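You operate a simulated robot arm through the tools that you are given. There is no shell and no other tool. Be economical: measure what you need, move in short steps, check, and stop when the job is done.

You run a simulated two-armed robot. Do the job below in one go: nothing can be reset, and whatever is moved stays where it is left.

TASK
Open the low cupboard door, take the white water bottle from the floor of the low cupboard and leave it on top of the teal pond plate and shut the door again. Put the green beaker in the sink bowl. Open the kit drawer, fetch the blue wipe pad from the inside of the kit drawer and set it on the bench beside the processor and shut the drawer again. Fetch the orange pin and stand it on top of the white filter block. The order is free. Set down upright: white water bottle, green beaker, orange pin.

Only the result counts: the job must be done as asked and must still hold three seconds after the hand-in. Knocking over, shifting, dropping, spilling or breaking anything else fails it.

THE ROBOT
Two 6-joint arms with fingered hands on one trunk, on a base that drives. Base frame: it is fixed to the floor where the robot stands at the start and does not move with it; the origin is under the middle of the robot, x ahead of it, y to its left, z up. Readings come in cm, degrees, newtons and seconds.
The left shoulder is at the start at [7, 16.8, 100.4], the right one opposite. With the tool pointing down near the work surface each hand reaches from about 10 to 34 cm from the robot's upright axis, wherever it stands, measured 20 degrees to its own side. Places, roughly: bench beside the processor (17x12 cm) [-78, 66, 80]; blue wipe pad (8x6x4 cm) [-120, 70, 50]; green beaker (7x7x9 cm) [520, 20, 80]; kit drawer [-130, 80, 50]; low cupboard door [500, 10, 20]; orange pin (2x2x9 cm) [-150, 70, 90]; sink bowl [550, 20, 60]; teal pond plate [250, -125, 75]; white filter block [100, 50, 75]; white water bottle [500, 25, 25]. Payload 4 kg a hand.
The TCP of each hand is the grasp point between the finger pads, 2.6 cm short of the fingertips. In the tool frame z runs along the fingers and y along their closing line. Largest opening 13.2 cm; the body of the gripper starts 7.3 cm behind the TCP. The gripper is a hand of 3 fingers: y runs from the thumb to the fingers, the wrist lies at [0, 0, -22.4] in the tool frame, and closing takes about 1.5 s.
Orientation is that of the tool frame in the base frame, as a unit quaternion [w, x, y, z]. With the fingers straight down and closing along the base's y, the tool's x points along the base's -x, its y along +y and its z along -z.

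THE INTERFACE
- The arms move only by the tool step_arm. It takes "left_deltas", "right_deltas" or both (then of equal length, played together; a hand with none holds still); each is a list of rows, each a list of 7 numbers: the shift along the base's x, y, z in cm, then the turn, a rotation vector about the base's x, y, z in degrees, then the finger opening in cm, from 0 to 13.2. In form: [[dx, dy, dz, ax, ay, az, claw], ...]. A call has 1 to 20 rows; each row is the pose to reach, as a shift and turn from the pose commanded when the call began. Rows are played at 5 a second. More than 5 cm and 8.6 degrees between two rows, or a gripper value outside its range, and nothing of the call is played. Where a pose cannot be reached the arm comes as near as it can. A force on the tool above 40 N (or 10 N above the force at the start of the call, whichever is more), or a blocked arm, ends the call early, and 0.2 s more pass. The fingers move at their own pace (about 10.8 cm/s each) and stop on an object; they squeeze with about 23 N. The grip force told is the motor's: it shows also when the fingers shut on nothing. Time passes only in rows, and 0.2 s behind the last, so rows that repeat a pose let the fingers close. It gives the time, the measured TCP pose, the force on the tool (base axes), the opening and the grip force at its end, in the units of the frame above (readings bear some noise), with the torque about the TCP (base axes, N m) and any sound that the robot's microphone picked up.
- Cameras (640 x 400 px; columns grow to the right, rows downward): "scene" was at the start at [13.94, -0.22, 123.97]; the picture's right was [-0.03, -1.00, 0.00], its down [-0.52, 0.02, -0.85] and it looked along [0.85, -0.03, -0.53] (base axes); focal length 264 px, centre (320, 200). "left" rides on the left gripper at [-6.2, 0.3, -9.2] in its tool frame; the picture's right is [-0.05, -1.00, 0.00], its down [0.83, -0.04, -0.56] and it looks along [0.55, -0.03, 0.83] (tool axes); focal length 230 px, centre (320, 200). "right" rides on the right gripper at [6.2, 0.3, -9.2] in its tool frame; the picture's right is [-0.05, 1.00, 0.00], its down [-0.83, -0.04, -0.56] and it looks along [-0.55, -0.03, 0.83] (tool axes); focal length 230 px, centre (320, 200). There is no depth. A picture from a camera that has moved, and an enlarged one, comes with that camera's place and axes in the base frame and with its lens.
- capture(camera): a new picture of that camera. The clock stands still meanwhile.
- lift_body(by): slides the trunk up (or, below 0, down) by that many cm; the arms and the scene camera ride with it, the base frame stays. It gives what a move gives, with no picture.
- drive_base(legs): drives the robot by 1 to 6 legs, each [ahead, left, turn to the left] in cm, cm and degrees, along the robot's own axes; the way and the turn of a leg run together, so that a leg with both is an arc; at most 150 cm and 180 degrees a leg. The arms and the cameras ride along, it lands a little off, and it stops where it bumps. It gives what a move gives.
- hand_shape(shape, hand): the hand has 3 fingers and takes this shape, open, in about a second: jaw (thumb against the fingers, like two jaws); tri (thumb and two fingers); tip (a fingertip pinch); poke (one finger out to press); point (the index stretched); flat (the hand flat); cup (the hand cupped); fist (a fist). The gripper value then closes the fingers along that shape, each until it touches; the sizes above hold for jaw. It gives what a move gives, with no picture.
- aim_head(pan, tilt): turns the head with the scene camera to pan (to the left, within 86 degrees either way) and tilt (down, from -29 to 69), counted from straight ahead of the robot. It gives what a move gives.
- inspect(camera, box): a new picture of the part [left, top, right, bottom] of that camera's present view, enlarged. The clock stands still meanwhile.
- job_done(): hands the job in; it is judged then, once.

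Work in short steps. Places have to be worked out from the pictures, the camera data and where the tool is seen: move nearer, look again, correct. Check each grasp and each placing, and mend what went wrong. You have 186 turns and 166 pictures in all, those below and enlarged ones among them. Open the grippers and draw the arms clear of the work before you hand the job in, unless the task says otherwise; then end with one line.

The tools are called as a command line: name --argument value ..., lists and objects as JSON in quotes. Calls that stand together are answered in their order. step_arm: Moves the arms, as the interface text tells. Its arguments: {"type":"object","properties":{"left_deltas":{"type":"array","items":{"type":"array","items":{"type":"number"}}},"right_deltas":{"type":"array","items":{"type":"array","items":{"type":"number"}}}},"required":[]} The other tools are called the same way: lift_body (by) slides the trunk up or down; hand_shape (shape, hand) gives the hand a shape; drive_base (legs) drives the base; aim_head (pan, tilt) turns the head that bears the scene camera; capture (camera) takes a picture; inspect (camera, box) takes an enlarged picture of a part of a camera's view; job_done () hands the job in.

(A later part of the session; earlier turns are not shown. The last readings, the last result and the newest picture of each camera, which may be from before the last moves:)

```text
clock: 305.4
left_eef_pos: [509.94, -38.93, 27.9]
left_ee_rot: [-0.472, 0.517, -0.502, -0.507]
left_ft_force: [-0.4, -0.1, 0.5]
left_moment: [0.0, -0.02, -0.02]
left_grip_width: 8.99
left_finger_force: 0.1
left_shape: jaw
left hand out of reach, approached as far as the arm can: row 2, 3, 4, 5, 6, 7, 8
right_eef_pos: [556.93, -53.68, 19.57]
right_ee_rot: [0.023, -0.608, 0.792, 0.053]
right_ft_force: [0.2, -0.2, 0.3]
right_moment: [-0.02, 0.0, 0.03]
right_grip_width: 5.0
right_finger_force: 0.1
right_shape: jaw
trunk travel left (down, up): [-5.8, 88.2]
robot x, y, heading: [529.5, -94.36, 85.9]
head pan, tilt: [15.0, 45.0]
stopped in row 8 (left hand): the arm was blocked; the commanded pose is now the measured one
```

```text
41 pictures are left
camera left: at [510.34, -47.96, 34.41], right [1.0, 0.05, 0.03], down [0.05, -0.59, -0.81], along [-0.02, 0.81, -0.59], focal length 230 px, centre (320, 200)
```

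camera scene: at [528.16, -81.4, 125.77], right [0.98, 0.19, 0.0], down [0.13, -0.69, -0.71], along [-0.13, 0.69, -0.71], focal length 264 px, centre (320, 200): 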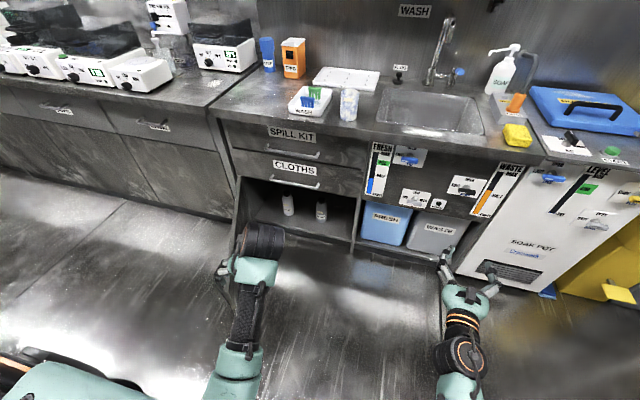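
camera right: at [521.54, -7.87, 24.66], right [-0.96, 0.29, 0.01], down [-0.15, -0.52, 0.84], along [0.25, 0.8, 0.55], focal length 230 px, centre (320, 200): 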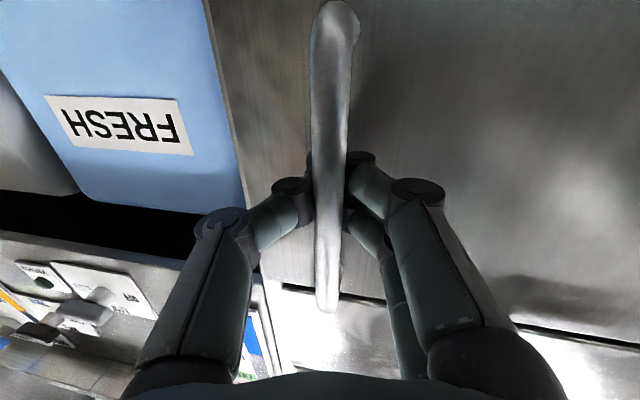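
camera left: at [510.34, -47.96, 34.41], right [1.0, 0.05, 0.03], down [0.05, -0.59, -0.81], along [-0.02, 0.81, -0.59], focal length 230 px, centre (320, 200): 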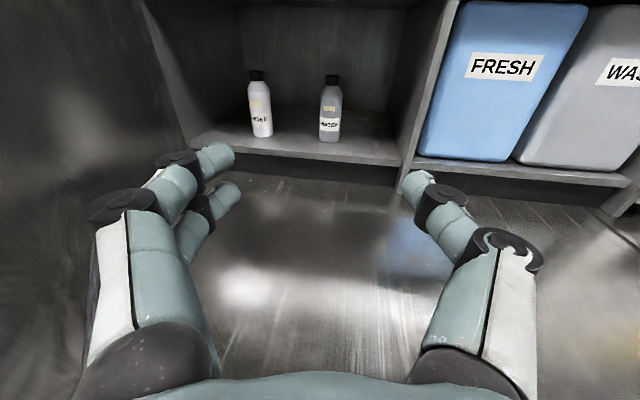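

I pitch the left hand 30° downward so its TCP gets low enough.

step_arm --left_deltas '[[0, 0, -2.2, -7.5, -0.3, 0, 9], [0, 0, -4.4, -15, -0.5, 0, 9], [0, 0, -6.6, -22.5, -0.8, 0, 9], [0, 0, -8.8, -30, -1, 0, 9], [0, 0, -10.5, -30, -1, 0, 9], [0, 0, -11.5, -30, -1, 0, 9]]'

capture --camera "left"

```text
clock: 307.0
left_eef_pos: [509.99, -42.29, 16.78]
left_ee_rot: [-0.328, 0.638, -0.601, -0.351]
left_ft_force: [-0.2, 0.6, -0.3]
left_moment: [-0.02, 0.0, -0.01]
left_grip_width: 8.95
left_finger_force: 0.0
left_shape: jaw
left hand out of reach, approached as far as the arm can: row 1
right_eef_pos: [557.0, -53.79, 19.73]
right_ee_rot: [0.021, -0.608, 0.792, 0.054]
right_ft_force: [0.4, -0.3, 1.2]
right_moment: [0.03, 0.01, -0.01]
right_grip_width: 5.03
right_finger_force: 0.0
right_shape: jaw
trunk travel left (down, up): [-5.8, 88.2]
robot x, y, heading: [528.78, -94.43, 85.7]
head pan, tilt: [15.0, 45.0]
stopped in row 6 (left hand): the arm was blocked; the commanded pose is now the measured one
```

```text
40 pictures are left
camera left: at [509.99, -46.77, 26.86], right [1.0, 0.09, 0.04], down [0.1, -0.91, -0.4], along [0.0, 0.4, -0.92], focal length 230 px, centre (320, 200)
```

left: 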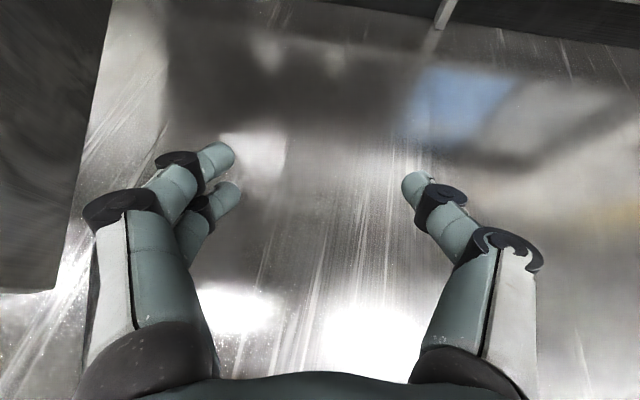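

TCP height 16.8 is right. I extend the left arm forward to gain reach.

step_arm --left_deltas '[[0, 3, 0, 0, 0, 0, 9], [0, 6, 0, 0, 0, 0, 9], [0, 9, 0, 0, 0, 0, 9], [0, 12, 0, 0, 0, 0, 9], [0, 14, 0, 0, 0, 0, 9]]'

```text
clock: 307.6
left_eef_pos: [509.92, -42.55, 16.29]
left_ee_rot: [-0.325, 0.652, -0.595, -0.339]
left_ft_force: [0.7, 0.3, -0.8]
left_moment: [-0.02, 0.02, 0.02]
left_grip_width: 8.97
left_finger_force: 0.1
left_shape: jaw
right_eef_pos: [556.95, -53.61, 19.6]
right_ee_rot: [0.022, -0.608, 0.791, 0.054]
right_ft_force: [-0.2, 0.3, -0.1]
right_moment: [0.01, -0.01, 0.02]
right_grip_width: 5.05
right_finger_force: 0.1
right_shape: jaw
trunk travel left (down, up): [-5.8, 88.2]
robot x, y, heading: [529.81, -94.5, 85.8]
head pan, tilt: [15.0, 45.0]
stopped in row 3 (left hand): the arm was blocked; the commanded pose is now the measured one
```

The arm is blocked by something. I look at it with the head camera.

aim_head --pan 25 --tilt 62

capture --camera "scene"

```text
clock: 308.4
left_eef_pos: [509.92, -42.48, 16.28]
left_ee_rot: [-0.326, 0.651, -0.596, -0.339]
left_ft_force: [0.3, 0.1, -1.5]
left_moment: [-0.01, 0.04, -0.01]
left_grip_width: 8.97
left_finger_force: 0.1
left_shape: jaw
right_eef_pos: [556.97, -53.79, 19.65]
right_ee_rot: [0.022, -0.609, 0.791, 0.054]
right_ft_force: [-0.4, -0.9, -0.6]
right_moment: [-0.01, 0.01, 0.0]
right_grip_width: 5.03
right_finger_force: 0.1
right_shape: jaw
trunk travel left (down, up): [-5.8, 88.2]
robot x, y, heading: [529.49, -94.36, 86.1]
head pan, tilt: [25.0, 62.0]
```

```text
39 pictures are left
camera scene: at [529.09, -84.68, 82.32], right [0.94, 0.35, -0.02], down [0.3, -0.82, -0.49], along [-0.19, 0.46, -0.87], focal length 264 px, centre (320, 200)
```

scene: 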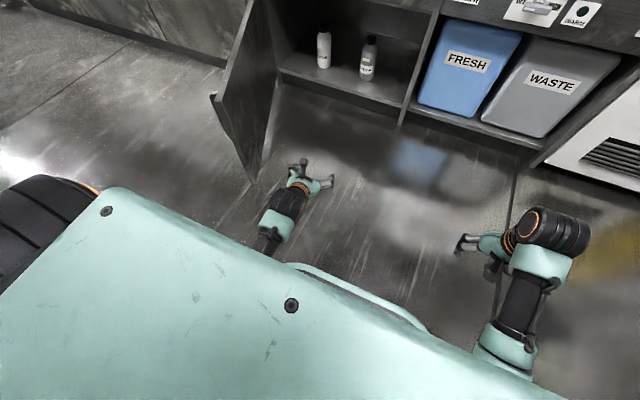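

The folded left arm is against the base. I raise the trunk 12 cm and instead reach down-and-forward with the arm.

lift_body --by 12

step_arm --left_deltas '[[0, 3, 0, 0, 0, 0, 9], [0, 6, -1, 0, 0, 0, 9], [0, 9, -3, 0, 0, 0, 9], [0, 11, -5, 0, 0, 0, 9], [0, 12, -7, 0, 0, 0, 9], [0, 12, -9, 0, 0, 0, 9], [0, 12, -11, 0, 0, 0, 9], [0, 12, -12, 0, 0, 0, 9]]'

capture --camera "left"

```text
clock: 309.9
left_eef_pos: [509.82, -42.66, 23.76]
left_ee_rot: [-0.316, 0.661, -0.602, -0.317]
left_ft_force: [0.2, 0.1, -0.4]
left_moment: [0.0, 0.02, 0.0]
left_grip_width: 8.99
left_finger_force: 0.1
left_shape: jaw
right_eef_pos: [556.69, -53.58, 30.08]
right_ee_rot: [0.026, -0.609, 0.792, 0.039]
right_ft_force: [0.3, 0.3, -0.6]
right_moment: [0.01, -0.02, 0.02]
right_grip_width: 5.02
right_finger_force: 0.1
right_shape: jaw
trunk travel left (down, up): [-17.8, 76.2]
robot x, y, heading: [529.51, -94.63, 85.7]
head pan, tilt: [25.0, 62.0]
```

```text
clock: 311.7
left_eef_pos: [509.94, -30.73, 11.76]
left_ee_rot: [-0.315, 0.662, -0.602, -0.317]
left_ft_force: [0.2, 0.1, -0.3]
left_moment: [0.01, -0.03, -0.01]
left_grip_width: 8.98
left_finger_force: 0.0
left_shape: jaw
right_eef_pos: [556.88, -53.69, 30.13]
right_ee_rot: [0.025, -0.61, 0.791, 0.04]
right_ft_force: [-0.4, -0.6, 0.3]
right_moment: [0.01, 0.0, 0.04]
right_grip_width: 5.04
right_finger_force: 0.0
right_shape: jaw
trunk travel left (down, up): [-17.8, 76.2]
robot x, y, heading: [529.83, -94.46, 85.9]
head pan, tilt: [25.0, 62.0]
```

```text
38 pictures are left
camera left: at [509.55, -34.44, 22.19], right [0.99, 0.11, 0.08], down [0.13, -0.94, -0.33], along [0.04, 0.34, -0.94], focal length 230 px, centre (320, 200)
```

left: 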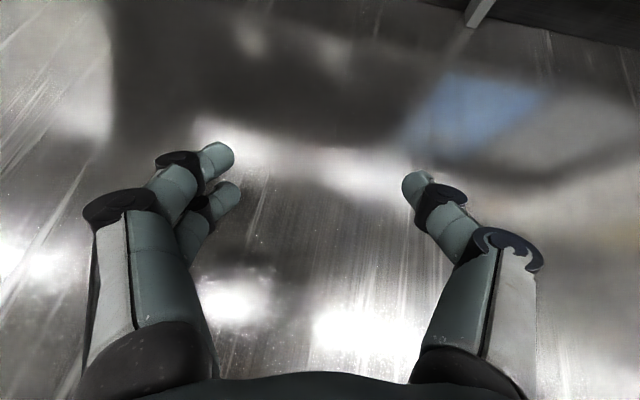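

Now the hand moves freely. I raise it to z≈17, level it a bit, and drive toward the bottle, stopping short.

step_arm --left_deltas '[[0, 0, 2, 5, 0, 0, 9], [0, 0, 4, 10, 0, 0, 9], [0, 0, 5.5, 12, 0, 0, 9]]'

drive_base --legs '[[0, 21.9, 0], [33, 0, 0]]'

capture --camera "left"

capture --camera "scene"

```text
clock: 312.5
left_eef_pos: [509.97, -30.68, 17.38]
left_ee_rot: [-0.384, 0.625, -0.565, -0.378]
left_ft_force: [-0.3, 0.0, 0.6]
left_moment: [0.02, 0.03, 0.03]
left_grip_width: 8.97
left_finger_force: 0.0
left_shape: jaw
right_eef_pos: [556.73, -53.54, 30.21]
right_ee_rot: [0.026, -0.609, 0.791, 0.039]
right_ft_force: [-0.8, 0.1, 0.0]
right_moment: [0.01, -0.02, 0.01]
right_grip_width: 5.0
right_finger_force: 0.0
right_shape: jaw
trunk travel left (down, up): [-17.8, 76.2]
robot x, y, heading: [529.4, -94.25, 85.9]
head pan, tilt: [25.0, 62.0]
```

```text
clock: 316.0
left_eef_pos: [490.46, 3.81, 17.32]
left_ee_rot: [-0.383, 0.626, -0.564, -0.379]
left_ft_force: [0.0, -0.4, -0.5]
left_moment: [0.0, -0.01, -0.02]
left_grip_width: 8.98
left_finger_force: 0.0
left_shape: jaw
right_eef_pos: [537.58, -19.07, 30.12]
right_ee_rot: [0.026, -0.61, 0.791, 0.039]
right_ft_force: [0.4, -0.5, 0.0]
right_moment: [0.02, 0.0, 0.03]
right_grip_width: 5.01
right_finger_force: 0.2
right_shape: jaw
trunk travel left (down, up): [-17.8, 76.2]
robot x, y, heading: [509.95, -59.88, 85.9]
head pan, tilt: [25.0, 62.0]
```

```text
37 pictures are left
camera left: at [490.21, -2.05, 26.74], right [0.99, 0.09, 0.1], down [0.13, -0.85, -0.52], along [0.04, 0.53, -0.85], focal length 230 px, centre (320, 200)
```

left: 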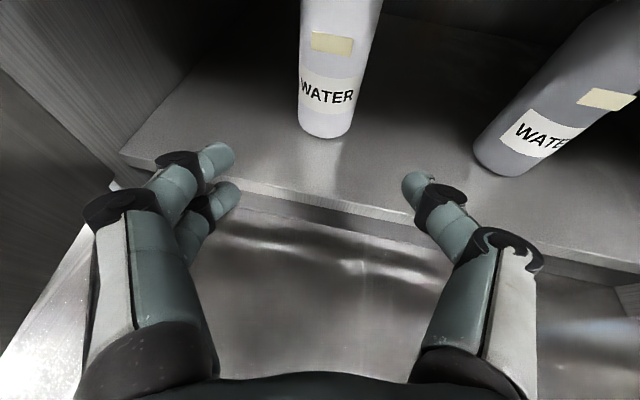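

```text
36 pictures are left
camera scene: at [508.12, -48.85, 92.62], right [0.93, 0.36, 0.0], down [0.32, -0.82, -0.47], along [-0.17, 0.44, -0.88], focal length 264 px, centre (320, 200)
```

scene: 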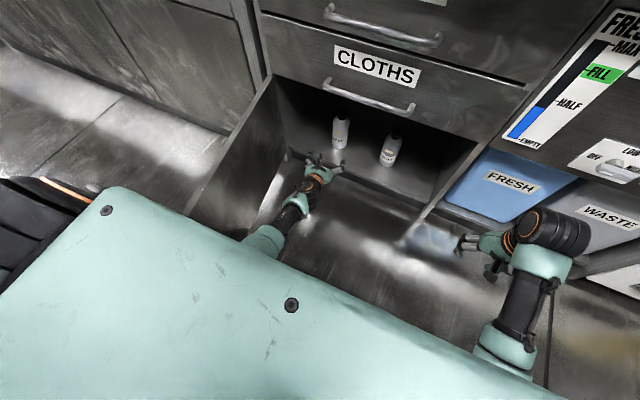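

The cupboard floor is at z≈15 and the bottle base at about (490.6,12). I raise the hand to z≈22.5 and look again.

step_arm --left_deltas '[[0, 0, 2, 0, 0, 0, 9], [0, 0, 4, 4, 0, 0, 9], [0, 0, 5.5, 8, 0, 0, 9], [0, 0, 5.5, 8, 0, 0, 9]]'

capture --camera "left"

```text
clock: 317.0
left_eef_pos: [491.19, 3.62, 22.81]
left_ee_rot: [-0.425, 0.597, -0.55, -0.401]
left_ft_force: [0.7, -0.1, 1.0]
left_moment: [-0.03, 0.0, -0.04]
left_grip_width: 8.97
left_finger_force: 0.1
left_shape: jaw
left hand out of reach, approached as far as the arm can: row 3, 4
right_eef_pos: [537.42, -19.03, 30.1]
right_ee_rot: [0.026, -0.61, 0.791, 0.039]
right_ft_force: [0.0, 0.5, 0.2]
right_moment: [0.0, -0.02, 0.0]
right_grip_width: 5.02
right_finger_force: 0.1
right_shape: jaw
trunk travel left (down, up): [-17.8, 76.2]
robot x, y, heading: [509.72, -59.85, 85.7]
head pan, tilt: [25.0, 62.0]
```

```text
35 pictures are left
camera left: at [490.57, -3.21, 31.54], right [0.99, 0.05, 0.12], down [0.11, -0.79, -0.61], along [0.06, 0.61, -0.79], focal length 230 px, centre (320, 200)
```

left: 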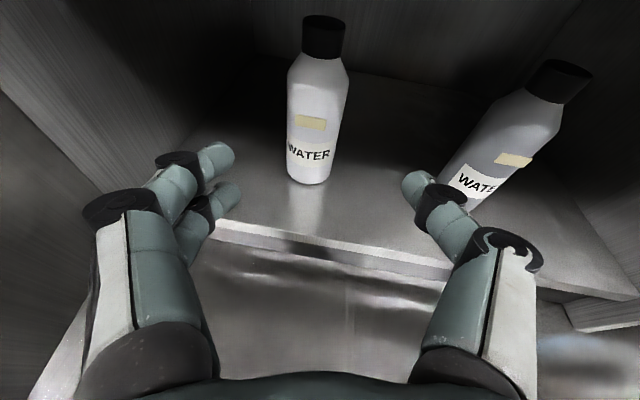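

The bottle is straight ahead. I lower 2 cm and advance 7 cm, then check.

step_arm --left_deltas '[[-0.3, 0, -1, 0, 0, 0, 9], [-0.3, 0, -2, 0, 0, 0, 9]]'

drive_base --legs '[[7, 0, 0]]'

capture --camera "left"

```text
clock: 317.6
left_eef_pos: [490.05, 3.45, 23.07]
left_ee_rot: [-0.422, 0.599, -0.539, -0.414]
left_ft_force: [-0.8, 0.4, -0.3]
left_moment: [0.02, -0.02, -0.02]
left_grip_width: 8.99
left_finger_force: 0.0
left_shape: jaw
left hand out of reach, approached as far as the arm can: row 1, 2
right_eef_pos: [537.42, -18.99, 30.01]
right_ee_rot: [0.026, -0.61, 0.791, 0.04]
right_ft_force: [-0.8, -0.1, 0.2]
right_moment: [0.05, 0.01, 0.06]
right_grip_width: 5.03
right_finger_force: 0.2
right_shape: jaw
trunk travel left (down, up): [-17.8, 76.2]
robot x, y, heading: [510.32, -59.74, 86.2]
head pan, tilt: [25.0, 62.0]
```

```text
clock: 318.6
left_eef_pos: [490.63, 10.45, 23.08]
left_ee_rot: [-0.422, 0.6, -0.54, -0.413]
left_ft_force: [-0.6, 0.1, 0.3]
left_moment: [0.03, -0.01, -0.03]
left_grip_width: 8.98
left_finger_force: 0.1
left_shape: jaw
right_eef_pos: [537.97, -12.08, 30.05]
right_ee_rot: [0.026, -0.61, 0.791, 0.039]
right_ft_force: [0.7, -0.6, 0.7]
right_moment: [0.03, -0.03, 0.03]
right_grip_width: 5.03
right_finger_force: 0.0
right_shape: jaw
trunk travel left (down, up): [-17.8, 76.2]
robot x, y, heading: [510.6, -52.74, 85.9]
head pan, tilt: [25.0, 62.0]
```

```text
34 pictures are left
camera left: at [490.22, 3.44, 31.63], right [0.99, 0.08, 0.11], down [0.13, -0.77, -0.62], along [0.04, 0.63, -0.78], focal length 230 px, centre (320, 200)
```

left: 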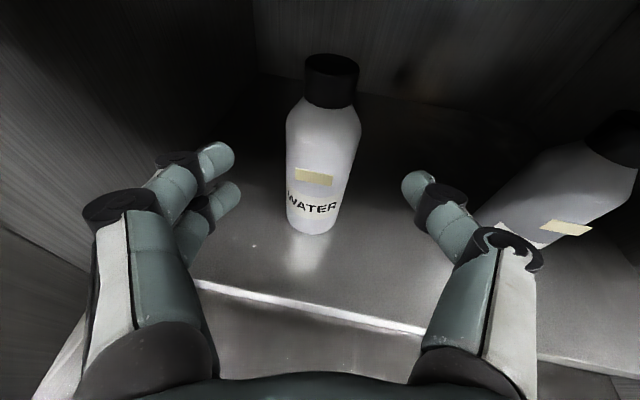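

Triangulating: bottle base z≈9, centre y≈19.5. I lower the hand to z≈17.5 (a bit more pitch) and advance 8.5 cm.

step_arm --left_deltas '[[0, 0, -1.5, -4, 0, 0, 9], [0, 0, -3, -8, 0, 0, 9], [0, 0, -4.5, -10, 0, 0, 9], [0, 0, -5.5, -10, 0, 0, 9]]'

drive_base --legs '[[7, 0, 0]]'

capture --camera "left"

```text
clock: 319.6
left_eef_pos: [490.56, 10.39, 17.68]
left_ee_rot: [-0.368, 0.634, -0.573, -0.366]
left_ft_force: [-0.9, 0.5, -1.0]
left_moment: [0.01, -0.01, -0.02]
left_grip_width: 8.99
left_finger_force: 0.0
left_shape: jaw
right_eef_pos: [538.05, -12.09, 30.07]
right_ee_rot: [0.025, -0.61, 0.791, 0.038]
right_ft_force: [-1.0, -0.2, -0.4]
right_moment: [0.01, 0.03, 0.03]
right_grip_width: 5.03
right_finger_force: 0.0
right_shape: jaw
trunk travel left (down, up): [-17.8, 76.2]
robot x, y, heading: [510.29, -53.0, 86.0]
head pan, tilt: [25.0, 62.0]
```

```text
clock: 320.6
left_eef_pos: [491.09, 17.4, 17.6]
left_ee_rot: [-0.368, 0.635, -0.573, -0.365]
left_ft_force: [-0.2, 0.1, 0.3]
left_moment: [0.01, 0.04, 0.01]
left_grip_width: 8.98
left_finger_force: 0.0
left_shape: jaw
right_eef_pos: [538.44, -5.06, 30.13]
right_ee_rot: [0.026, -0.61, 0.791, 0.039]
right_ft_force: [0.5, 0.1, -1.5]
right_moment: [0.01, -0.03, -0.01]
right_grip_width: 5.02
right_finger_force: 0.0
right_shape: jaw
trunk travel left (down, up): [-17.8, 76.2]
robot x, y, heading: [511.19, -45.78, 86.0]
head pan, tilt: [25.0, 62.0]
```

```text
33 pictures are left
camera left: at [490.8, 12.03, 27.25], right [0.99, 0.09, 0.09], down [0.13, -0.87, -0.48], along [0.04, 0.49, -0.87], focal length 230 px, centre (320, 200)
```

left: 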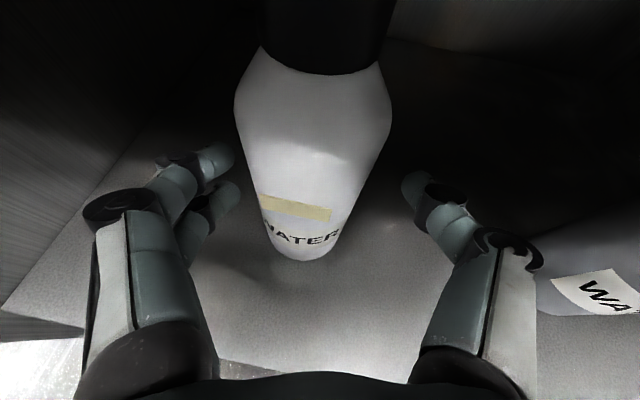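

The bottle is almost between the fingers. I advance 2.3 cm, shift 0.8 cm left, and close.

drive_base --legs '[[2.3, 1, 0]]'

step_arm --left_deltas '[[0, 0, 0, 0, 0, 0, 7], [0, 0, 0, 0, 0, 0, 5], [0, 0, 0, 0, 0, 0, 3], [0, 0, 0, 0, 0, 0, 3], [0, 0, 0, 0, 0, 0, 3], [0, 0, 0, 0, 0, 0, 3], [0, 0, 0, 0, 0, 0, 3]]'

capture --camera "left"

```text
clock: 321.4
left_eef_pos: [490.32, 19.78, 17.57]
left_ee_rot: [-0.369, 0.634, -0.574, -0.364]
left_ft_force: [0.1, 0.6, 0.5]
left_moment: [0.01, 0.01, -0.02]
left_grip_width: 8.96
left_finger_force: 0.0
left_shape: jaw
right_eef_pos: [537.62, -2.79, 30.07]
right_ee_rot: [0.026, -0.61, 0.791, 0.04]
right_ft_force: [-0.6, -0.1, -0.1]
right_moment: [-0.02, 0.0, -0.01]
right_grip_width: 5.03
right_finger_force: 0.0
right_shape: jaw
trunk travel left (down, up): [-17.8, 76.2]
robot x, y, heading: [510.46, -43.76, 86.1]
head pan, tilt: [25.0, 62.0]
```

```text
clock: 323.0
left_eef_pos: [490.3, 19.78, 17.5]
left_ee_rot: [-0.368, 0.634, -0.574, -0.365]
left_ft_force: [1.3, 0.7, 0.7]
left_moment: [-0.01, 0.06, 0.01]
left_grip_width: 4.12
left_finger_force: 23.5
left_shape: jaw
right_eef_pos: [537.57, -2.58, 30.14]
right_ee_rot: [0.026, -0.61, 0.791, 0.04]
right_ft_force: [-0.4, -0.2, 0.3]
right_moment: [-0.01, -0.01, -0.04]
right_grip_width: 5.01
right_finger_force: 0.0
right_shape: jaw
trunk travel left (down, up): [-17.8, 76.2]
robot x, y, heading: [510.33, -43.8, 85.8]
head pan, tilt: [25.0, 62.0]
```

```text
32 pictures are left
camera left: at [489.95, 14.39, 27.27], right [0.99, 0.09, 0.09], down [0.13, -0.87, -0.48], along [0.04, 0.49, -0.87], focal length 230 px, centre (320, 200)
```

left: 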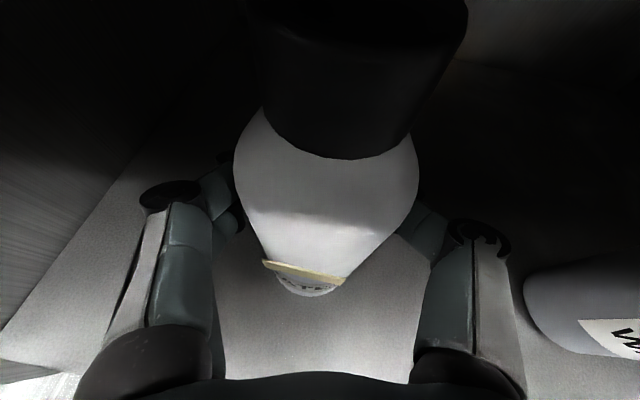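

Bottle gripped. I lift 4 cm and back out of the cupboard.

lift_body --by 4

capture --camera "left"

drive_base --legs '[[-50, 0, 0]]'

capture --camera "scene"

```text
clock: 323.9
left_eef_pos: [490.21, 19.89, 21.55]
left_ee_rot: [-0.369, 0.634, -0.574, -0.365]
left_ft_force: [0.0, -0.4, 2.4]
left_moment: [-0.07, 0.03, -0.1]
left_grip_width: 2.26
left_finger_force: 22.9
left_shape: jaw
right_eef_pos: [537.61, -2.89, 34.16]
right_ee_rot: [0.026, -0.61, 0.791, 0.04]
right_ft_force: [-0.3, 0.3, 0.0]
right_moment: [0.01, 0.04, 0.03]
right_grip_width: 5.03
right_finger_force: 0.0
right_shape: jaw
trunk travel left (down, up): [-21.8, 72.2]
robot x, y, heading: [510.23, -43.45, 86.1]
head pan, tilt: [25.0, 62.0]
```

```text
31 pictures are left
camera left: at [489.94, 14.4, 31.3], right [0.99, 0.09, 0.09], down [0.13, -0.87, -0.48], along [0.04, 0.49, -0.87], focal length 230 px, centre (320, 200)
```

left: 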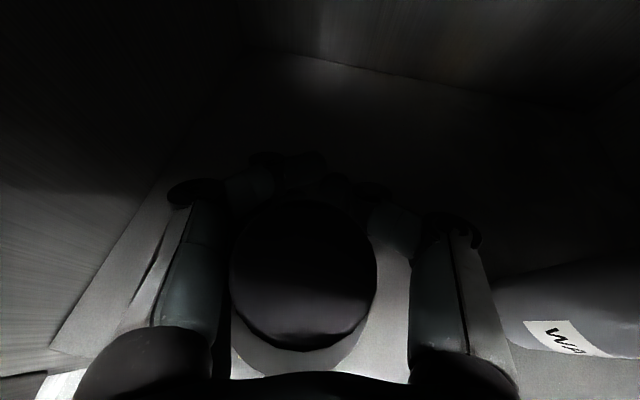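

```text
clock: 326.8
left_eef_pos: [486.87, -30.25, 21.54]
left_ee_rot: [-0.369, 0.633, -0.575, -0.365]
left_ft_force: [-0.1, -0.6, 0.3]
left_moment: [0.0, -0.02, -0.02]
left_grip_width: 2.28
left_finger_force: 23.2
left_shape: jaw
right_eef_pos: [534.08, -53.05, 34.0]
right_ee_rot: [0.025, -0.609, 0.792, 0.04]
right_ft_force: [0.1, 0.2, 0.0]
right_moment: [0.03, 0.0, -0.03]
right_grip_width: 5.04
right_finger_force: 0.1
right_shape: jaw
trunk travel left (down, up): [-21.8, 72.2]
robot x, y, heading: [506.79, -93.72, 85.8]
head pan, tilt: [25.0, 62.0]
```

```text
30 pictures are left
camera scene: at [504.61, -82.67, 96.62], right [0.94, 0.35, 0.0], down [0.31, -0.83, -0.47], along [-0.17, 0.44, -0.88], focal length 264 px, centre (320, 200)
```

scene: 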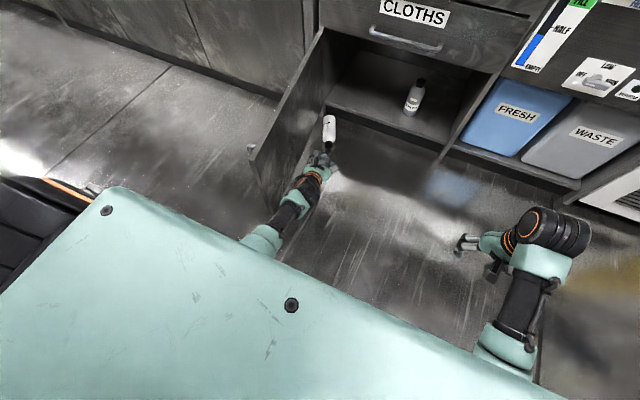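

The bottle slipped and swivelled in the grip; it is held by its neck. I check its pose in the hand.

capture --camera "left"

inspect --camera "scene" --box '[250, 80, 410, 220]'

```text
29 pictures are left
camera left: at [486.44, -35.68, 31.27], right [0.99, 0.09, 0.09], down [0.12, -0.87, -0.48], along [0.04, 0.49, -0.87], focal length 230 px, centre (320, 200)
```

left: 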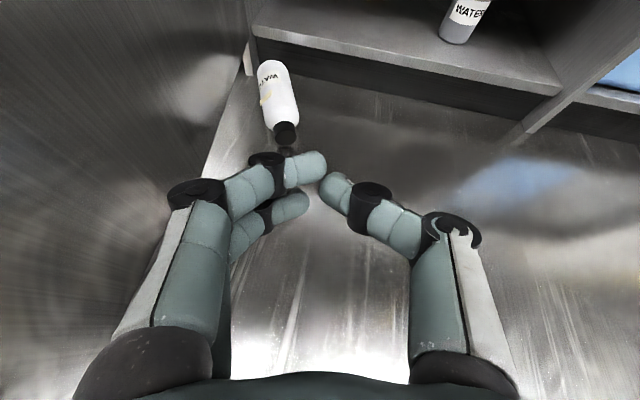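

```text
2.86 times, centred on (330, 150) of scene
camera zoom: at [504.61, -82.67, 96.62], right [0.94, 0.35, 0.0], down [0.31, -0.83, -0.47], along [-0.17, 0.44, -0.88], focal length 754 px, centre (291, 343)
```

zoom: 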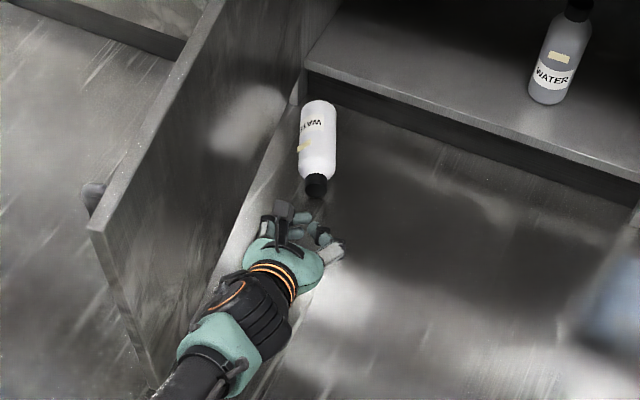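

The bottle now lies on the floor at about (478,1), cap toward me. I will re-pick it: open the hand, lower the trunk and pitch the left hand to 60° down, aligned with the bottle.

lift_body --by -8

step_arm --left_deltas '[[0, 1, -1, -6.4, -0.7, 2.6, 9.5], [0, 2, -2.5, -12.8, -1.4, 5.2, 9.5], [0, 3, -4.5, -19.2, -2.2, 7.8, 9.5], [0, 3, -6.5, -25.6, -2.9, 10.4, 9.5], [0, 3, -8.5, -32, -3.6, 13, 9.5], [0, 3, -9.8, -32, -3.6, 13, 9.5]]'

capture --camera "left"

```text
clock: 328.0
left_eef_pos: [486.79, -30.32, 13.66]
left_ee_rot: [-0.369, 0.633, -0.575, -0.364]
left_ft_force: [0.2, 0.3, -0.3]
left_moment: [-0.05, 0.0, -0.02]
left_grip_width: 2.27
left_finger_force: 23.0
left_shape: jaw
right_eef_pos: [534.01, -52.89, 26.11]
right_ee_rot: [0.025, -0.609, 0.792, 0.039]
right_ft_force: [-0.4, 0.1, 0.2]
right_moment: [-0.01, 0.03, -0.06]
right_grip_width: 5.05
right_finger_force: 0.1
right_shape: jaw
trunk travel left (down, up): [-13.8, 80.2]
robot x, y, heading: [506.86, -93.46, 85.6]
head pan, tilt: [25.0, 62.0]
```

```text
clock: 329.4
left_eef_pos: [487.26, -28.97, 5.37]
left_ee_rot: [-0.156, 0.78, -0.568, -0.21]
left_ft_force: [0.1, -0.9, -0.7]
left_moment: [0.02, -0.04, -0.01]
left_grip_width: 9.46
left_finger_force: 0.0
left_shape: jaw
left hand out of reach, approached as far as the arm can: row 5, 6
right_eef_pos: [534.14, -53.0, 26.14]
right_ee_rot: [0.026, -0.608, 0.793, 0.039]
right_ft_force: [0.2, -0.9, -0.2]
right_moment: [0.02, -0.02, 0.01]
right_grip_width: 5.05
right_finger_force: 0.0
right_shape: jaw
trunk travel left (down, up): [-13.8, 80.2]
robot x, y, heading: [506.44, -93.91, 85.4]
head pan, tilt: [25.0, 62.0]
```

```text
27 pictures are left
camera left: at [486.81, -28.5, 16.46], right [0.94, 0.35, 0.03], down [0.35, -0.94, 0.06], along [0.05, -0.04, -1.0], focal length 230 px, centre (320, 200)
```

left: 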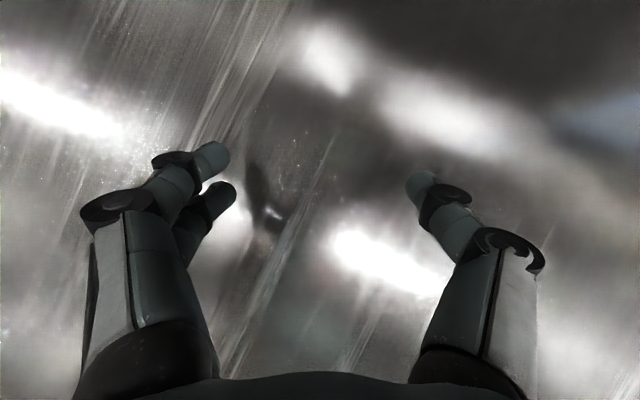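

Ready low near the floor. To avoid the open door I will grip the cap and drag the bottle out. I approach above the cap and check.

drive_base --legs '[[0, 8.4, 0], [20.5, 0, 0]]'

capture --camera "left"

```text
clock: 331.7
left_eef_pos: [480.44, -7.82, 5.31]
left_ee_rot: [-0.156, 0.781, -0.567, -0.211]
left_ft_force: [0.1, 0.0, -0.2]
left_moment: [0.01, 0.01, -0.02]
left_grip_width: 9.47
left_finger_force: 0.1
left_shape: jaw
right_eef_pos: [527.13, -31.87, 26.05]
right_ee_rot: [0.026, -0.608, 0.792, 0.039]
right_ft_force: [0.6, 0.4, -0.7]
right_moment: [0.01, 0.0, 0.0]
right_grip_width: 5.02
right_finger_force: 0.0
right_shape: jaw
trunk travel left (down, up): [-13.8, 80.2]
robot x, y, heading: [499.41, -72.58, 85.8]
head pan, tilt: [25.0, 62.0]
```

```text
26 pictures are left
camera left: at [479.96, -7.35, 16.45], right [0.94, 0.35, 0.03], down [0.35, -0.94, 0.06], along [0.05, -0.04, -1.0], focal length 230 px, centre (320, 200)
```

left: 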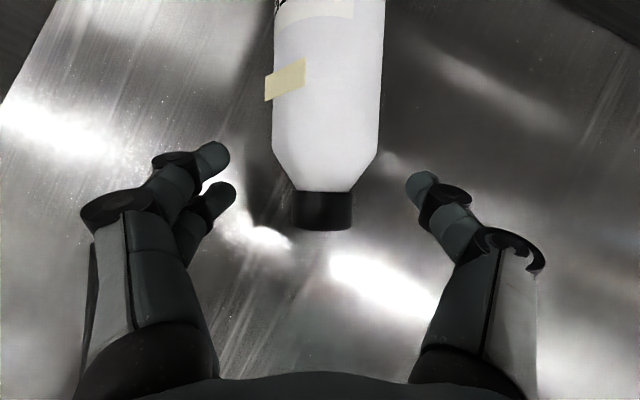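

The bottle is aligned with the hand; cap end at y≈-9. I shift 3 cm forward onto the body, lower 1.3 cm, and close.

drive_base --legs '[[3, 1.1, 0]]'

lift_body --by -1.3

step_arm --left_deltas '[[0, 0, 0, 0, 0, 0, 7], [0, 0, 0, 0, 0, 0, 5], [0, 0, 0, 0, 0, 0, 3], [0, 0, 0, 0, 0, 0, 3], [0, 0, 0, 0, 0, 0, 3], [0, 0, 0, 0, 0, 0, 3]]'

lift_body --by 6

capture --camera "left"

```text
clock: 332.5
left_eef_pos: [479.5, -4.7, 5.42]
left_ee_rot: [-0.156, 0.781, -0.568, -0.21]
left_ft_force: [0.9, -0.1, 0.2]
left_moment: [0.03, 0.02, -0.02]
left_grip_width: 9.48
left_finger_force: 0.1
left_shape: jaw
right_eef_pos: [526.26, -28.8, 26.13]
right_ee_rot: [0.025, -0.608, 0.793, 0.04]
right_ft_force: [0.2, 0.7, 0.6]
right_moment: [0.0, 0.0, -0.01]
right_grip_width: 5.02
right_finger_force: 0.0
right_shape: jaw
trunk travel left (down, up): [-13.8, 80.2]
robot x, y, heading: [499.18, -69.84, 85.7]
head pan, tilt: [25.0, 62.0]
```

```text
clock: 333.1
left_eef_pos: [479.41, -4.77, 3.98]
left_ee_rot: [-0.157, 0.78, -0.568, -0.21]
left_ft_force: [-0.3, 0.7, -0.5]
left_moment: [-0.01, -0.01, 0.0]
left_grip_width: 9.48
left_finger_force: 0.1
left_shape: jaw
right_eef_pos: [526.33, -28.79, 24.79]
right_ee_rot: [0.026, -0.609, 0.792, 0.04]
right_ft_force: [0.1, -0.4, -0.1]
right_moment: [-0.03, -0.01, -0.04]
right_grip_width: 5.03
right_finger_force: 0.0
right_shape: jaw
trunk travel left (down, up): [-12.5, 81.5]
robot x, y, heading: [498.8, -69.38, 85.6]
head pan, tilt: [25.0, 62.0]
```

```text
clock: 334.5
left_eef_pos: [479.52, -4.86, 4.11]
left_ee_rot: [-0.156, 0.781, -0.567, -0.211]
left_ft_force: [0.0, 1.1, -0.4]
left_moment: [0.02, 0.0, 0.02]
left_grip_width: 5.18
left_finger_force: 22.5
left_shape: jaw
right_eef_pos: [526.35, -28.83, 24.85]
right_ee_rot: [0.026, -0.609, 0.792, 0.04]
right_ft_force: [-0.2, -0.3, -0.2]
right_moment: [-0.02, 0.01, 0.0]
right_grip_width: 5.0
right_finger_force: 0.0
right_shape: jaw
trunk travel left (down, up): [-12.5, 81.5]
robot x, y, heading: [499.16, -69.64, 85.5]
head pan, tilt: [25.0, 62.0]
```

```text
clock: 335.5
left_eef_pos: [479.58, -4.77, 10.05]
left_ee_rot: [-0.154, 0.781, -0.567, -0.211]
left_ft_force: [-0.1, 0.4, -3.3]
left_moment: [-0.1, -0.05, 0.04]
left_grip_width: 5.16
left_finger_force: 23.3
left_shape: jaw
right_eef_pos: [526.42, -28.77, 30.65]
right_ee_rot: [0.024, -0.609, 0.792, 0.038]
right_ft_force: [0.2, -0.2, 0.2]
right_moment: [0.01, -0.02, -0.03]
right_grip_width: 5.03
right_finger_force: 0.0
right_shape: jaw
trunk travel left (down, up): [-18.5, 75.5]
robot x, y, heading: [498.79, -69.7, 85.6]
head pan, tilt: [25.0, 62.0]
```

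```text
25 pictures are left
camera left: at [479.05, -4.3, 21.08], right [0.94, 0.35, 0.03], down [0.35, -0.94, 0.06], along [0.05, -0.05, -1.0], focal length 230 px, centre (320, 200)
```

left: 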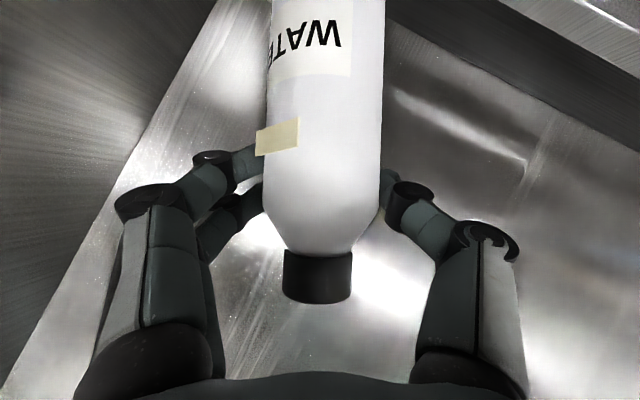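

Held well. I back off and turn right to lay the bottle on the free floor to the east, so I can re-grasp it from its other side.

drive_base --legs '[[-26, 0, 0], [0, 0, -85.6]]'

lift_body --by -5.6

step_arm --left_deltas '[[0, 0, -0.3, 0, 0, 0, 3], [0, 0, -0.6, 0, 0, 0, 3]]'

```text
clock: 341.1
left_eef_pos: [560.11, -72.04, 10.12]
left_ee_rot: [0.257, -0.183, 0.948, 0.047]
left_ft_force: [-0.3, 0.0, -4.8]
left_moment: [-0.04, 0.17, -0.01]
left_grip_width: 5.15
left_finger_force: 23.2
left_shape: jaw
right_eef_pos: [539.38, -120.41, 30.71]
right_ee_rot: [0.045, 0.098, 0.994, 0.011]
right_ft_force: [0.6, 0.2, -0.6]
right_moment: [-0.01, 0.02, -0.01]
right_grip_width: 5.03
right_finger_force: 0.1
right_shape: jaw
trunk travel left (down, up): [-18.5, 75.5]
robot x, y, heading: [496.79, -95.49, -0.7]
head pan, tilt: [25.0, 62.0]
```

```text
clock: 342.0
left_eef_pos: [560.17, -72.16, 4.55]
left_ee_rot: [0.258, -0.182, 0.948, 0.046]
left_ft_force: [-0.5, 0.4, -2.5]
left_moment: [0.04, -0.02, 0.02]
left_grip_width: 5.18
left_finger_force: 22.8
left_shape: jaw
right_eef_pos: [539.27, -120.33, 25.16]
right_ee_rot: [0.046, 0.098, 0.994, 0.011]
right_ft_force: [-0.1, -0.4, 0.3]
right_moment: [0.01, 0.03, 0.0]
right_grip_width: 5.01
right_finger_force: 0.1
right_shape: jaw
trunk travel left (down, up): [-12.9, 81.1]
robot x, y, heading: [496.58, -95.99, -0.6]
head pan, tilt: [25.0, 62.0]
```

```text
clock: 342.6
left_eef_pos: [559.93, -72.19, 4.28]
left_ee_rot: [0.258, -0.183, 0.947, 0.048]
left_ft_force: [0.1, 0.3, -1.7]
left_moment: [0.01, -0.06, 0.04]
left_grip_width: 5.17
left_finger_force: 22.6
left_shape: jaw
left hand out of reach, approached as far as the arm can: row 2
right_eef_pos: [539.32, -120.42, 25.15]
right_ee_rot: [0.044, 0.097, 0.994, 0.011]
right_ft_force: [-0.5, 0.6, 0.2]
right_moment: [-0.03, 0.01, -0.01]
right_grip_width: 5.04
right_finger_force: 0.1
right_shape: jaw
trunk travel left (down, up): [-12.9, 81.1]
robot x, y, heading: [496.9, -95.91, -0.7]
head pan, tilt: [25.0, 62.0]
```

The bottle rests on the floor. I release, raise the hands, and look at the space to the right side.

step_arm --left_deltas '[[0, 0, 0.3, 0, 0, 0, 6.5], [0, 0, 0.3, 0, 0, 0, 8], [0, 0, 0.3, 0, 0, 0, 10], [0, 0, 0.3, 0, 0, 0, 10]]'

lift_body --by 30

aim_head --pan -25 --tilt 40

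capture --camera "scene"

```text
clock: 343.6
left_eef_pos: [559.84, -72.19, 4.62]
left_ee_rot: [0.257, -0.182, 0.948, 0.047]
left_ft_force: [0.0, 0.0, 0.0]
left_moment: [0.02, 0.0, -0.01]
left_grip_width: 10.03
left_finger_force: 0.0
left_shape: jaw
right_eef_pos: [539.33, -120.41, 25.21]
right_ee_rot: [0.046, 0.098, 0.994, 0.011]
right_ft_force: [-0.2, -0.4, 0.6]
right_moment: [0.0, -0.01, -0.03]
right_grip_width: 5.03
right_finger_force: 0.1
right_shape: jaw
trunk travel left (down, up): [-12.9, 81.1]
robot x, y, heading: [496.82, -95.56, -0.8]
head pan, tilt: [25.0, 62.0]
```

```text
clock: 346.6
left_eef_pos: [559.97, -72.24, 34.58]
left_ee_rot: [0.257, -0.183, 0.948, 0.047]
left_ft_force: [-0.4, -0.4, 0.1]
left_moment: [-0.02, -0.03, -0.01]
left_grip_width: 9.96
left_finger_force: 0.1
left_shape: jaw
right_eef_pos: [539.31, -120.36, 55.2]
right_ee_rot: [0.046, 0.098, 0.994, 0.01]
right_ft_force: [0.2, 0.4, 0.2]
right_moment: [0.03, 0.01, 0.02]
right_grip_width: 5.03
right_finger_force: 0.0
right_shape: jaw
trunk travel left (down, up): [-42.9, 51.1]
robot x, y, heading: [496.5, -95.21, -0.7]
head pan, tilt: [25.0, 62.0]
```

```text
clock: 347.8
left_eef_pos: [559.89, -72.16, 34.56]
left_ee_rot: [0.258, -0.182, 0.948, 0.047]
left_ft_force: [-0.3, -0.2, 0.4]
left_moment: [0.0, 0.0, -0.02]
left_grip_width: 9.97
left_finger_force: 0.0
left_shape: jaw
right_eef_pos: [539.31, -120.36, 55.23]
right_ee_rot: [0.046, 0.097, 0.994, 0.011]
right_ft_force: [0.1, 0.0, -0.5]
right_moment: [0.01, -0.01, -0.01]
right_grip_width: 5.04
right_finger_force: 0.0
right_shape: jaw
trunk travel left (down, up): [-42.9, 51.1]
robot x, y, heading: [497.0, -95.8, -0.6]
head pan, tilt: [-25.0, 40.0]
```

```text
24 pictures are left
camera scene: at [509.44, -99.27, 120.62], right [-0.43, -0.9, 0.0], down [-0.58, 0.28, -0.77], along [0.69, -0.33, -0.64], focal length 264 px, centre (320, 200)
```

scene: 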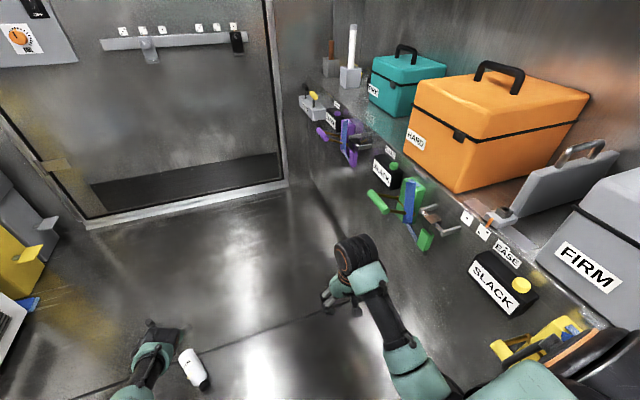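

There is room to pass on the right. I drive around the bottle, turning left, to approach it from the east facing west-southwest.

drive_base --legs '[[0, -13, 0], [98, 0, 0], [0, 0, 180], [0, 0, 35.7], [-46, -21, 0]]'

```text
clock: 349.0
left_eef_pos: [559.97, -82.31, 34.57]
left_ee_rot: [0.257, -0.183, 0.948, 0.043]
left_ft_force: [0.7, 0.3, 0.3]
left_moment: [0.04, 0.01, 0.01]
left_grip_width: 10.0
left_finger_force: 0.1
left_shape: jaw
right_eef_pos: [539.27, -128.79, 55.37]
right_ee_rot: [0.044, 0.096, 0.994, 0.025]
right_ft_force: [0.7, -0.2, -0.2]
right_moment: [-0.02, -0.02, -0.01]
right_grip_width: 5.01
right_finger_force: 0.0
right_shape: jaw
trunk travel left (down, up): [-42.9, 51.1]
robot x, y, heading: [496.62, -105.48, -0.3]
head pan, tilt: [-25.0, 40.0]
stopped in leg 1: the robot was blocked; the commanded pose is now the measured one
```

The right elbow touched the right-hand cabinet. I'd rather move the bottle to the north side first: re-grip it where I left it.

drive_base --legs '[[0, 10, -0.4]]'

capture --camera "left"

```text
clock: 350.2
left_eef_pos: [560.1, -72.95, 34.62]
left_ee_rot: [0.259, -0.179, 0.948, 0.045]
left_ft_force: [0.8, 0.3, 0.2]
left_moment: [-0.02, 0.02, 0.02]
left_grip_width: 9.95
left_finger_force: 0.2
left_shape: jaw
right_eef_pos: [539.31, -119.49, 55.26]
right_ee_rot: [0.046, 0.1, 0.994, 0.025]
right_ft_force: [0.4, 1.3, 0.6]
right_moment: [-0.04, 0.0, 0.02]
right_grip_width: 5.02
right_finger_force: 0.1
right_shape: jaw
trunk travel left (down, up): [-42.9, 51.1]
robot x, y, heading: [496.7, -95.72, -0.9]
head pan, tilt: [-25.0, 40.0]
```

```text
23 pictures are left
camera left: at [560.69, -72.29, 45.7], right [0.4, -0.91, 0.03], down [-0.91, -0.4, 0.06], along [-0.04, -0.06, -1.0], focal length 230 px, centre (320, 200)
```

left: 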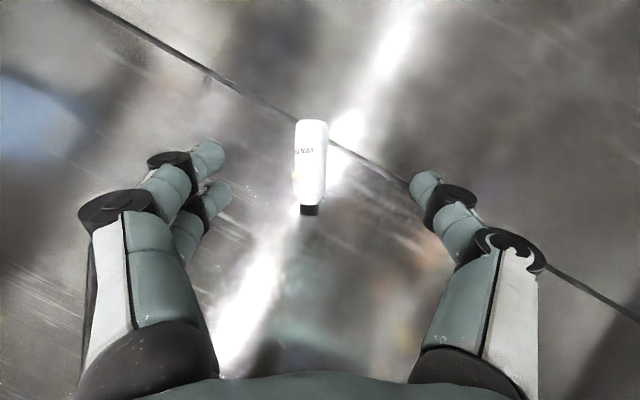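

The bottle is a few cm off to the front-left. I correct, lower, and grip it.

drive_base --legs '[[2.8, 3.7, 0]]'

lift_body --by -30.3

step_arm --left_deltas '[[0, 0, 0, 0, 0, 0, 7], [0, 0, 0, 0, 0, 0, 5], [0, 0, 0, 0, 0, 0, 3], [0, 0, 0, 0, 0, 0, 3], [0, 0, 0, 0, 0, 0, 3], [0, 0, 0, 0, 0, 0, 3]]'

lift_body --by 8

```text
clock: 351.1
left_eef_pos: [563.02, -69.15, 34.56]
left_ee_rot: [0.258, -0.18, 0.948, 0.045]
left_ft_force: [0.8, 0.5, -0.1]
left_moment: [0.0, 0.01, 0.0]
left_grip_width: 10.0
left_finger_force: 0.0
left_shape: jaw
right_eef_pos: [542.09, -115.88, 55.25]
right_ee_rot: [0.044, 0.1, 0.994, 0.026]
right_ft_force: [0.3, 1.2, 0.9]
right_moment: [0.0, 0.03, -0.02]
right_grip_width: 5.02
right_finger_force: 0.1
right_shape: jaw
trunk travel left (down, up): [-42.9, 51.1]
robot x, y, heading: [499.7, -92.04, -0.7]
head pan, tilt: [-25.0, 40.0]
```

```text
clock: 354.1
left_eef_pos: [563.0, -69.26, 4.45]
left_ee_rot: [0.258, -0.181, 0.948, 0.045]
left_ft_force: [-0.6, 0.1, 0.3]
left_moment: [0.0, 0.03, -0.05]
left_grip_width: 9.96
left_finger_force: 0.0
left_shape: jaw
right_eef_pos: [542.04, -115.93, 24.86]
right_ee_rot: [0.045, 0.099, 0.994, 0.025]
right_ft_force: [0.0, -1.0, -1.0]
right_moment: [0.04, -0.01, -0.01]
right_grip_width: 5.02
right_finger_force: 0.0
right_shape: jaw
trunk travel left (down, up): [-12.6, 81.4]
robot x, y, heading: [499.81, -92.5, -0.9]
head pan, tilt: [-25.0, 40.0]
```

```text
clock: 355.5
left_eef_pos: [562.93, -69.28, 4.37]
left_ee_rot: [0.258, -0.18, 0.948, 0.045]
left_ft_force: [0.8, -0.2, 0.0]
left_moment: [0.0, -0.03, -0.03]
left_grip_width: 5.25
left_finger_force: 22.9
left_shape: jaw
right_eef_pos: [542.03, -115.94, 24.85]
right_ee_rot: [0.045, 0.099, 0.994, 0.025]
right_ft_force: [-0.5, 0.2, 0.4]
right_moment: [0.0, 0.02, -0.01]
right_grip_width: 5.01
right_finger_force: 0.1
right_shape: jaw
trunk travel left (down, up): [-12.6, 81.4]
robot x, y, heading: [500.08, -92.27, -1.1]
head pan, tilt: [-25.0, 40.0]
```

```text
clock: 356.7
left_eef_pos: [562.98, -69.37, 12.33]
left_ee_rot: [0.258, -0.179, 0.948, 0.044]
left_ft_force: [-0.1, 0.5, -3.6]
left_moment: [-0.04, -0.01, 0.02]
left_grip_width: 5.23
left_finger_force: 23.0
left_shape: jaw
right_eef_pos: [542.12, -115.87, 32.88]
right_ee_rot: [0.044, 0.1, 0.994, 0.025]
right_ft_force: [-1.0, 0.0, 0.8]
right_moment: [0.02, -0.01, -0.01]
right_grip_width: 5.02
right_finger_force: 0.1
right_shape: jaw
trunk travel left (down, up): [-20.6, 73.4]
robot x, y, heading: [499.55, -92.57, -0.6]
head pan, tilt: [-25.0, 40.0]
```

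Held (3.6 N). I move it 18 cm north, lay it down, raise the hands, and go around on the south side, then turn to face it from the east.

drive_base --legs '[[0, 18, 0]]'

lift_body --by -7.8

step_arm --left_deltas '[[0, 0, 0, 0, 0, 0, 6.5], [0, 0, 0, 0, 0, 0, 8], [0, 0, 0, 0, 0, 0, 10], [0, 0, 0, 0, 0, 0, 10]]'

lift_body --by 34

drive_base --legs '[[0, -24, 0], [92, 0, 0], [0, 0, 160], [0, 0, 43.5]]'

```text
clock: 358.2
left_eef_pos: [563.25, -51.3, 12.43]
left_ee_rot: [0.258, -0.179, 0.948, 0.045]
left_ft_force: [-0.1, -0.5, -3.7]
left_moment: [-0.02, 0.01, -0.01]
left_grip_width: 5.27
left_finger_force: 23.1
left_shape: jaw
right_eef_pos: [542.32, -97.79, 32.91]
right_ee_rot: [0.045, 0.099, 0.994, 0.025]
right_ft_force: [-0.2, -0.7, -0.3]
right_moment: [-0.02, -0.01, 0.02]
right_grip_width: 5.03
right_finger_force: 0.1
right_shape: jaw
trunk travel left (down, up): [-20.6, 73.4]
robot x, y, heading: [499.93, -74.15, -0.9]
head pan, tilt: [-25.0, 40.0]
```

```text
clock: 359.3
left_eef_pos: [563.25, -51.26, 4.55]
left_ee_rot: [0.257, -0.18, 0.948, 0.045]
left_ft_force: [-0.4, -0.7, -3.7]
left_moment: [0.02, 0.01, 0.01]
left_grip_width: 5.25
left_finger_force: 22.8
left_shape: jaw
right_eef_pos: [542.28, -97.92, 25.17]
right_ee_rot: [0.045, 0.1, 0.994, 0.025]
right_ft_force: [-0.6, -0.5, 0.7]
right_moment: [0.02, -0.03, -0.03]
right_grip_width: 5.01
right_finger_force: 0.0
right_shape: jaw
trunk travel left (down, up): [-12.8, 81.2]
robot x, y, heading: [499.73, -73.98, -0.8]
head pan, tilt: [-25.0, 40.0]
```

```text
clock: 360.3
left_eef_pos: [563.3, -51.25, 4.61]
left_ee_rot: [0.258, -0.178, 0.948, 0.045]
left_ft_force: [-0.3, 0.6, 0.7]
left_moment: [0.03, -0.02, 0.0]
left_grip_width: 9.96
left_finger_force: 0.1
left_shape: jaw
right_eef_pos: [542.28, -97.99, 25.21]
right_ee_rot: [0.044, 0.1, 0.994, 0.025]
right_ft_force: [-0.3, -0.3, 0.8]
right_moment: [-0.02, 0.02, -0.01]
right_grip_width: 5.01
right_finger_force: 0.0
right_shape: jaw
trunk travel left (down, up): [-12.8, 81.2]
robot x, y, heading: [500.03, -73.88, -0.9]
head pan, tilt: [-25.0, 40.0]
```

```text
clock: 363.7
left_eef_pos: [563.22, -51.29, 38.6]
left_ee_rot: [0.258, -0.179, 0.948, 0.045]
left_ft_force: [0.3, 0.1, 0.0]
left_moment: [0.02, -0.01, 0.03]
left_grip_width: 9.96
left_finger_force: 0.0
left_shape: jaw
right_eef_pos: [542.33, -97.84, 59.11]
right_ee_rot: [0.045, 0.1, 0.994, 0.025]
right_ft_force: [-1.0, -0.7, 0.0]
right_moment: [-0.02, 0.01, 0.02]
right_grip_width: 5.0
right_finger_force: 0.1
right_shape: jaw
trunk travel left (down, up): [-46.8, 47.2]
robot x, y, heading: [499.79, -74.14, -1.0]
head pan, tilt: [-25.0, 40.0]
```

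```text
clock: 378.4
left_eef_pos: [542.25, -146.06, 38.51]
left_ee_rot: [0.098, 0.889, 0.374, -0.243]
left_ft_force: [0.0, 0.6, 1.1]
left_moment: [0.0, -0.03, 0.01]
left_grip_width: 9.97
left_finger_force: 0.1
left_shape: jaw
right_eef_pos: [542.27, -95.03, 59.07]
right_ee_rot: [0.034, 0.993, 0.111, -0.039]
right_ft_force: [0.5, -0.6, -0.2]
right_moment: [0.03, -0.05, -0.01]
right_grip_width: 4.99
right_finger_force: 0.1
right_shape: jaw
trunk travel left (down, up): [-46.8, 47.2]
robot x, y, heading: [590.45, -99.14, -156.6]
head pan, tilt: [-25.0, 40.0]
```

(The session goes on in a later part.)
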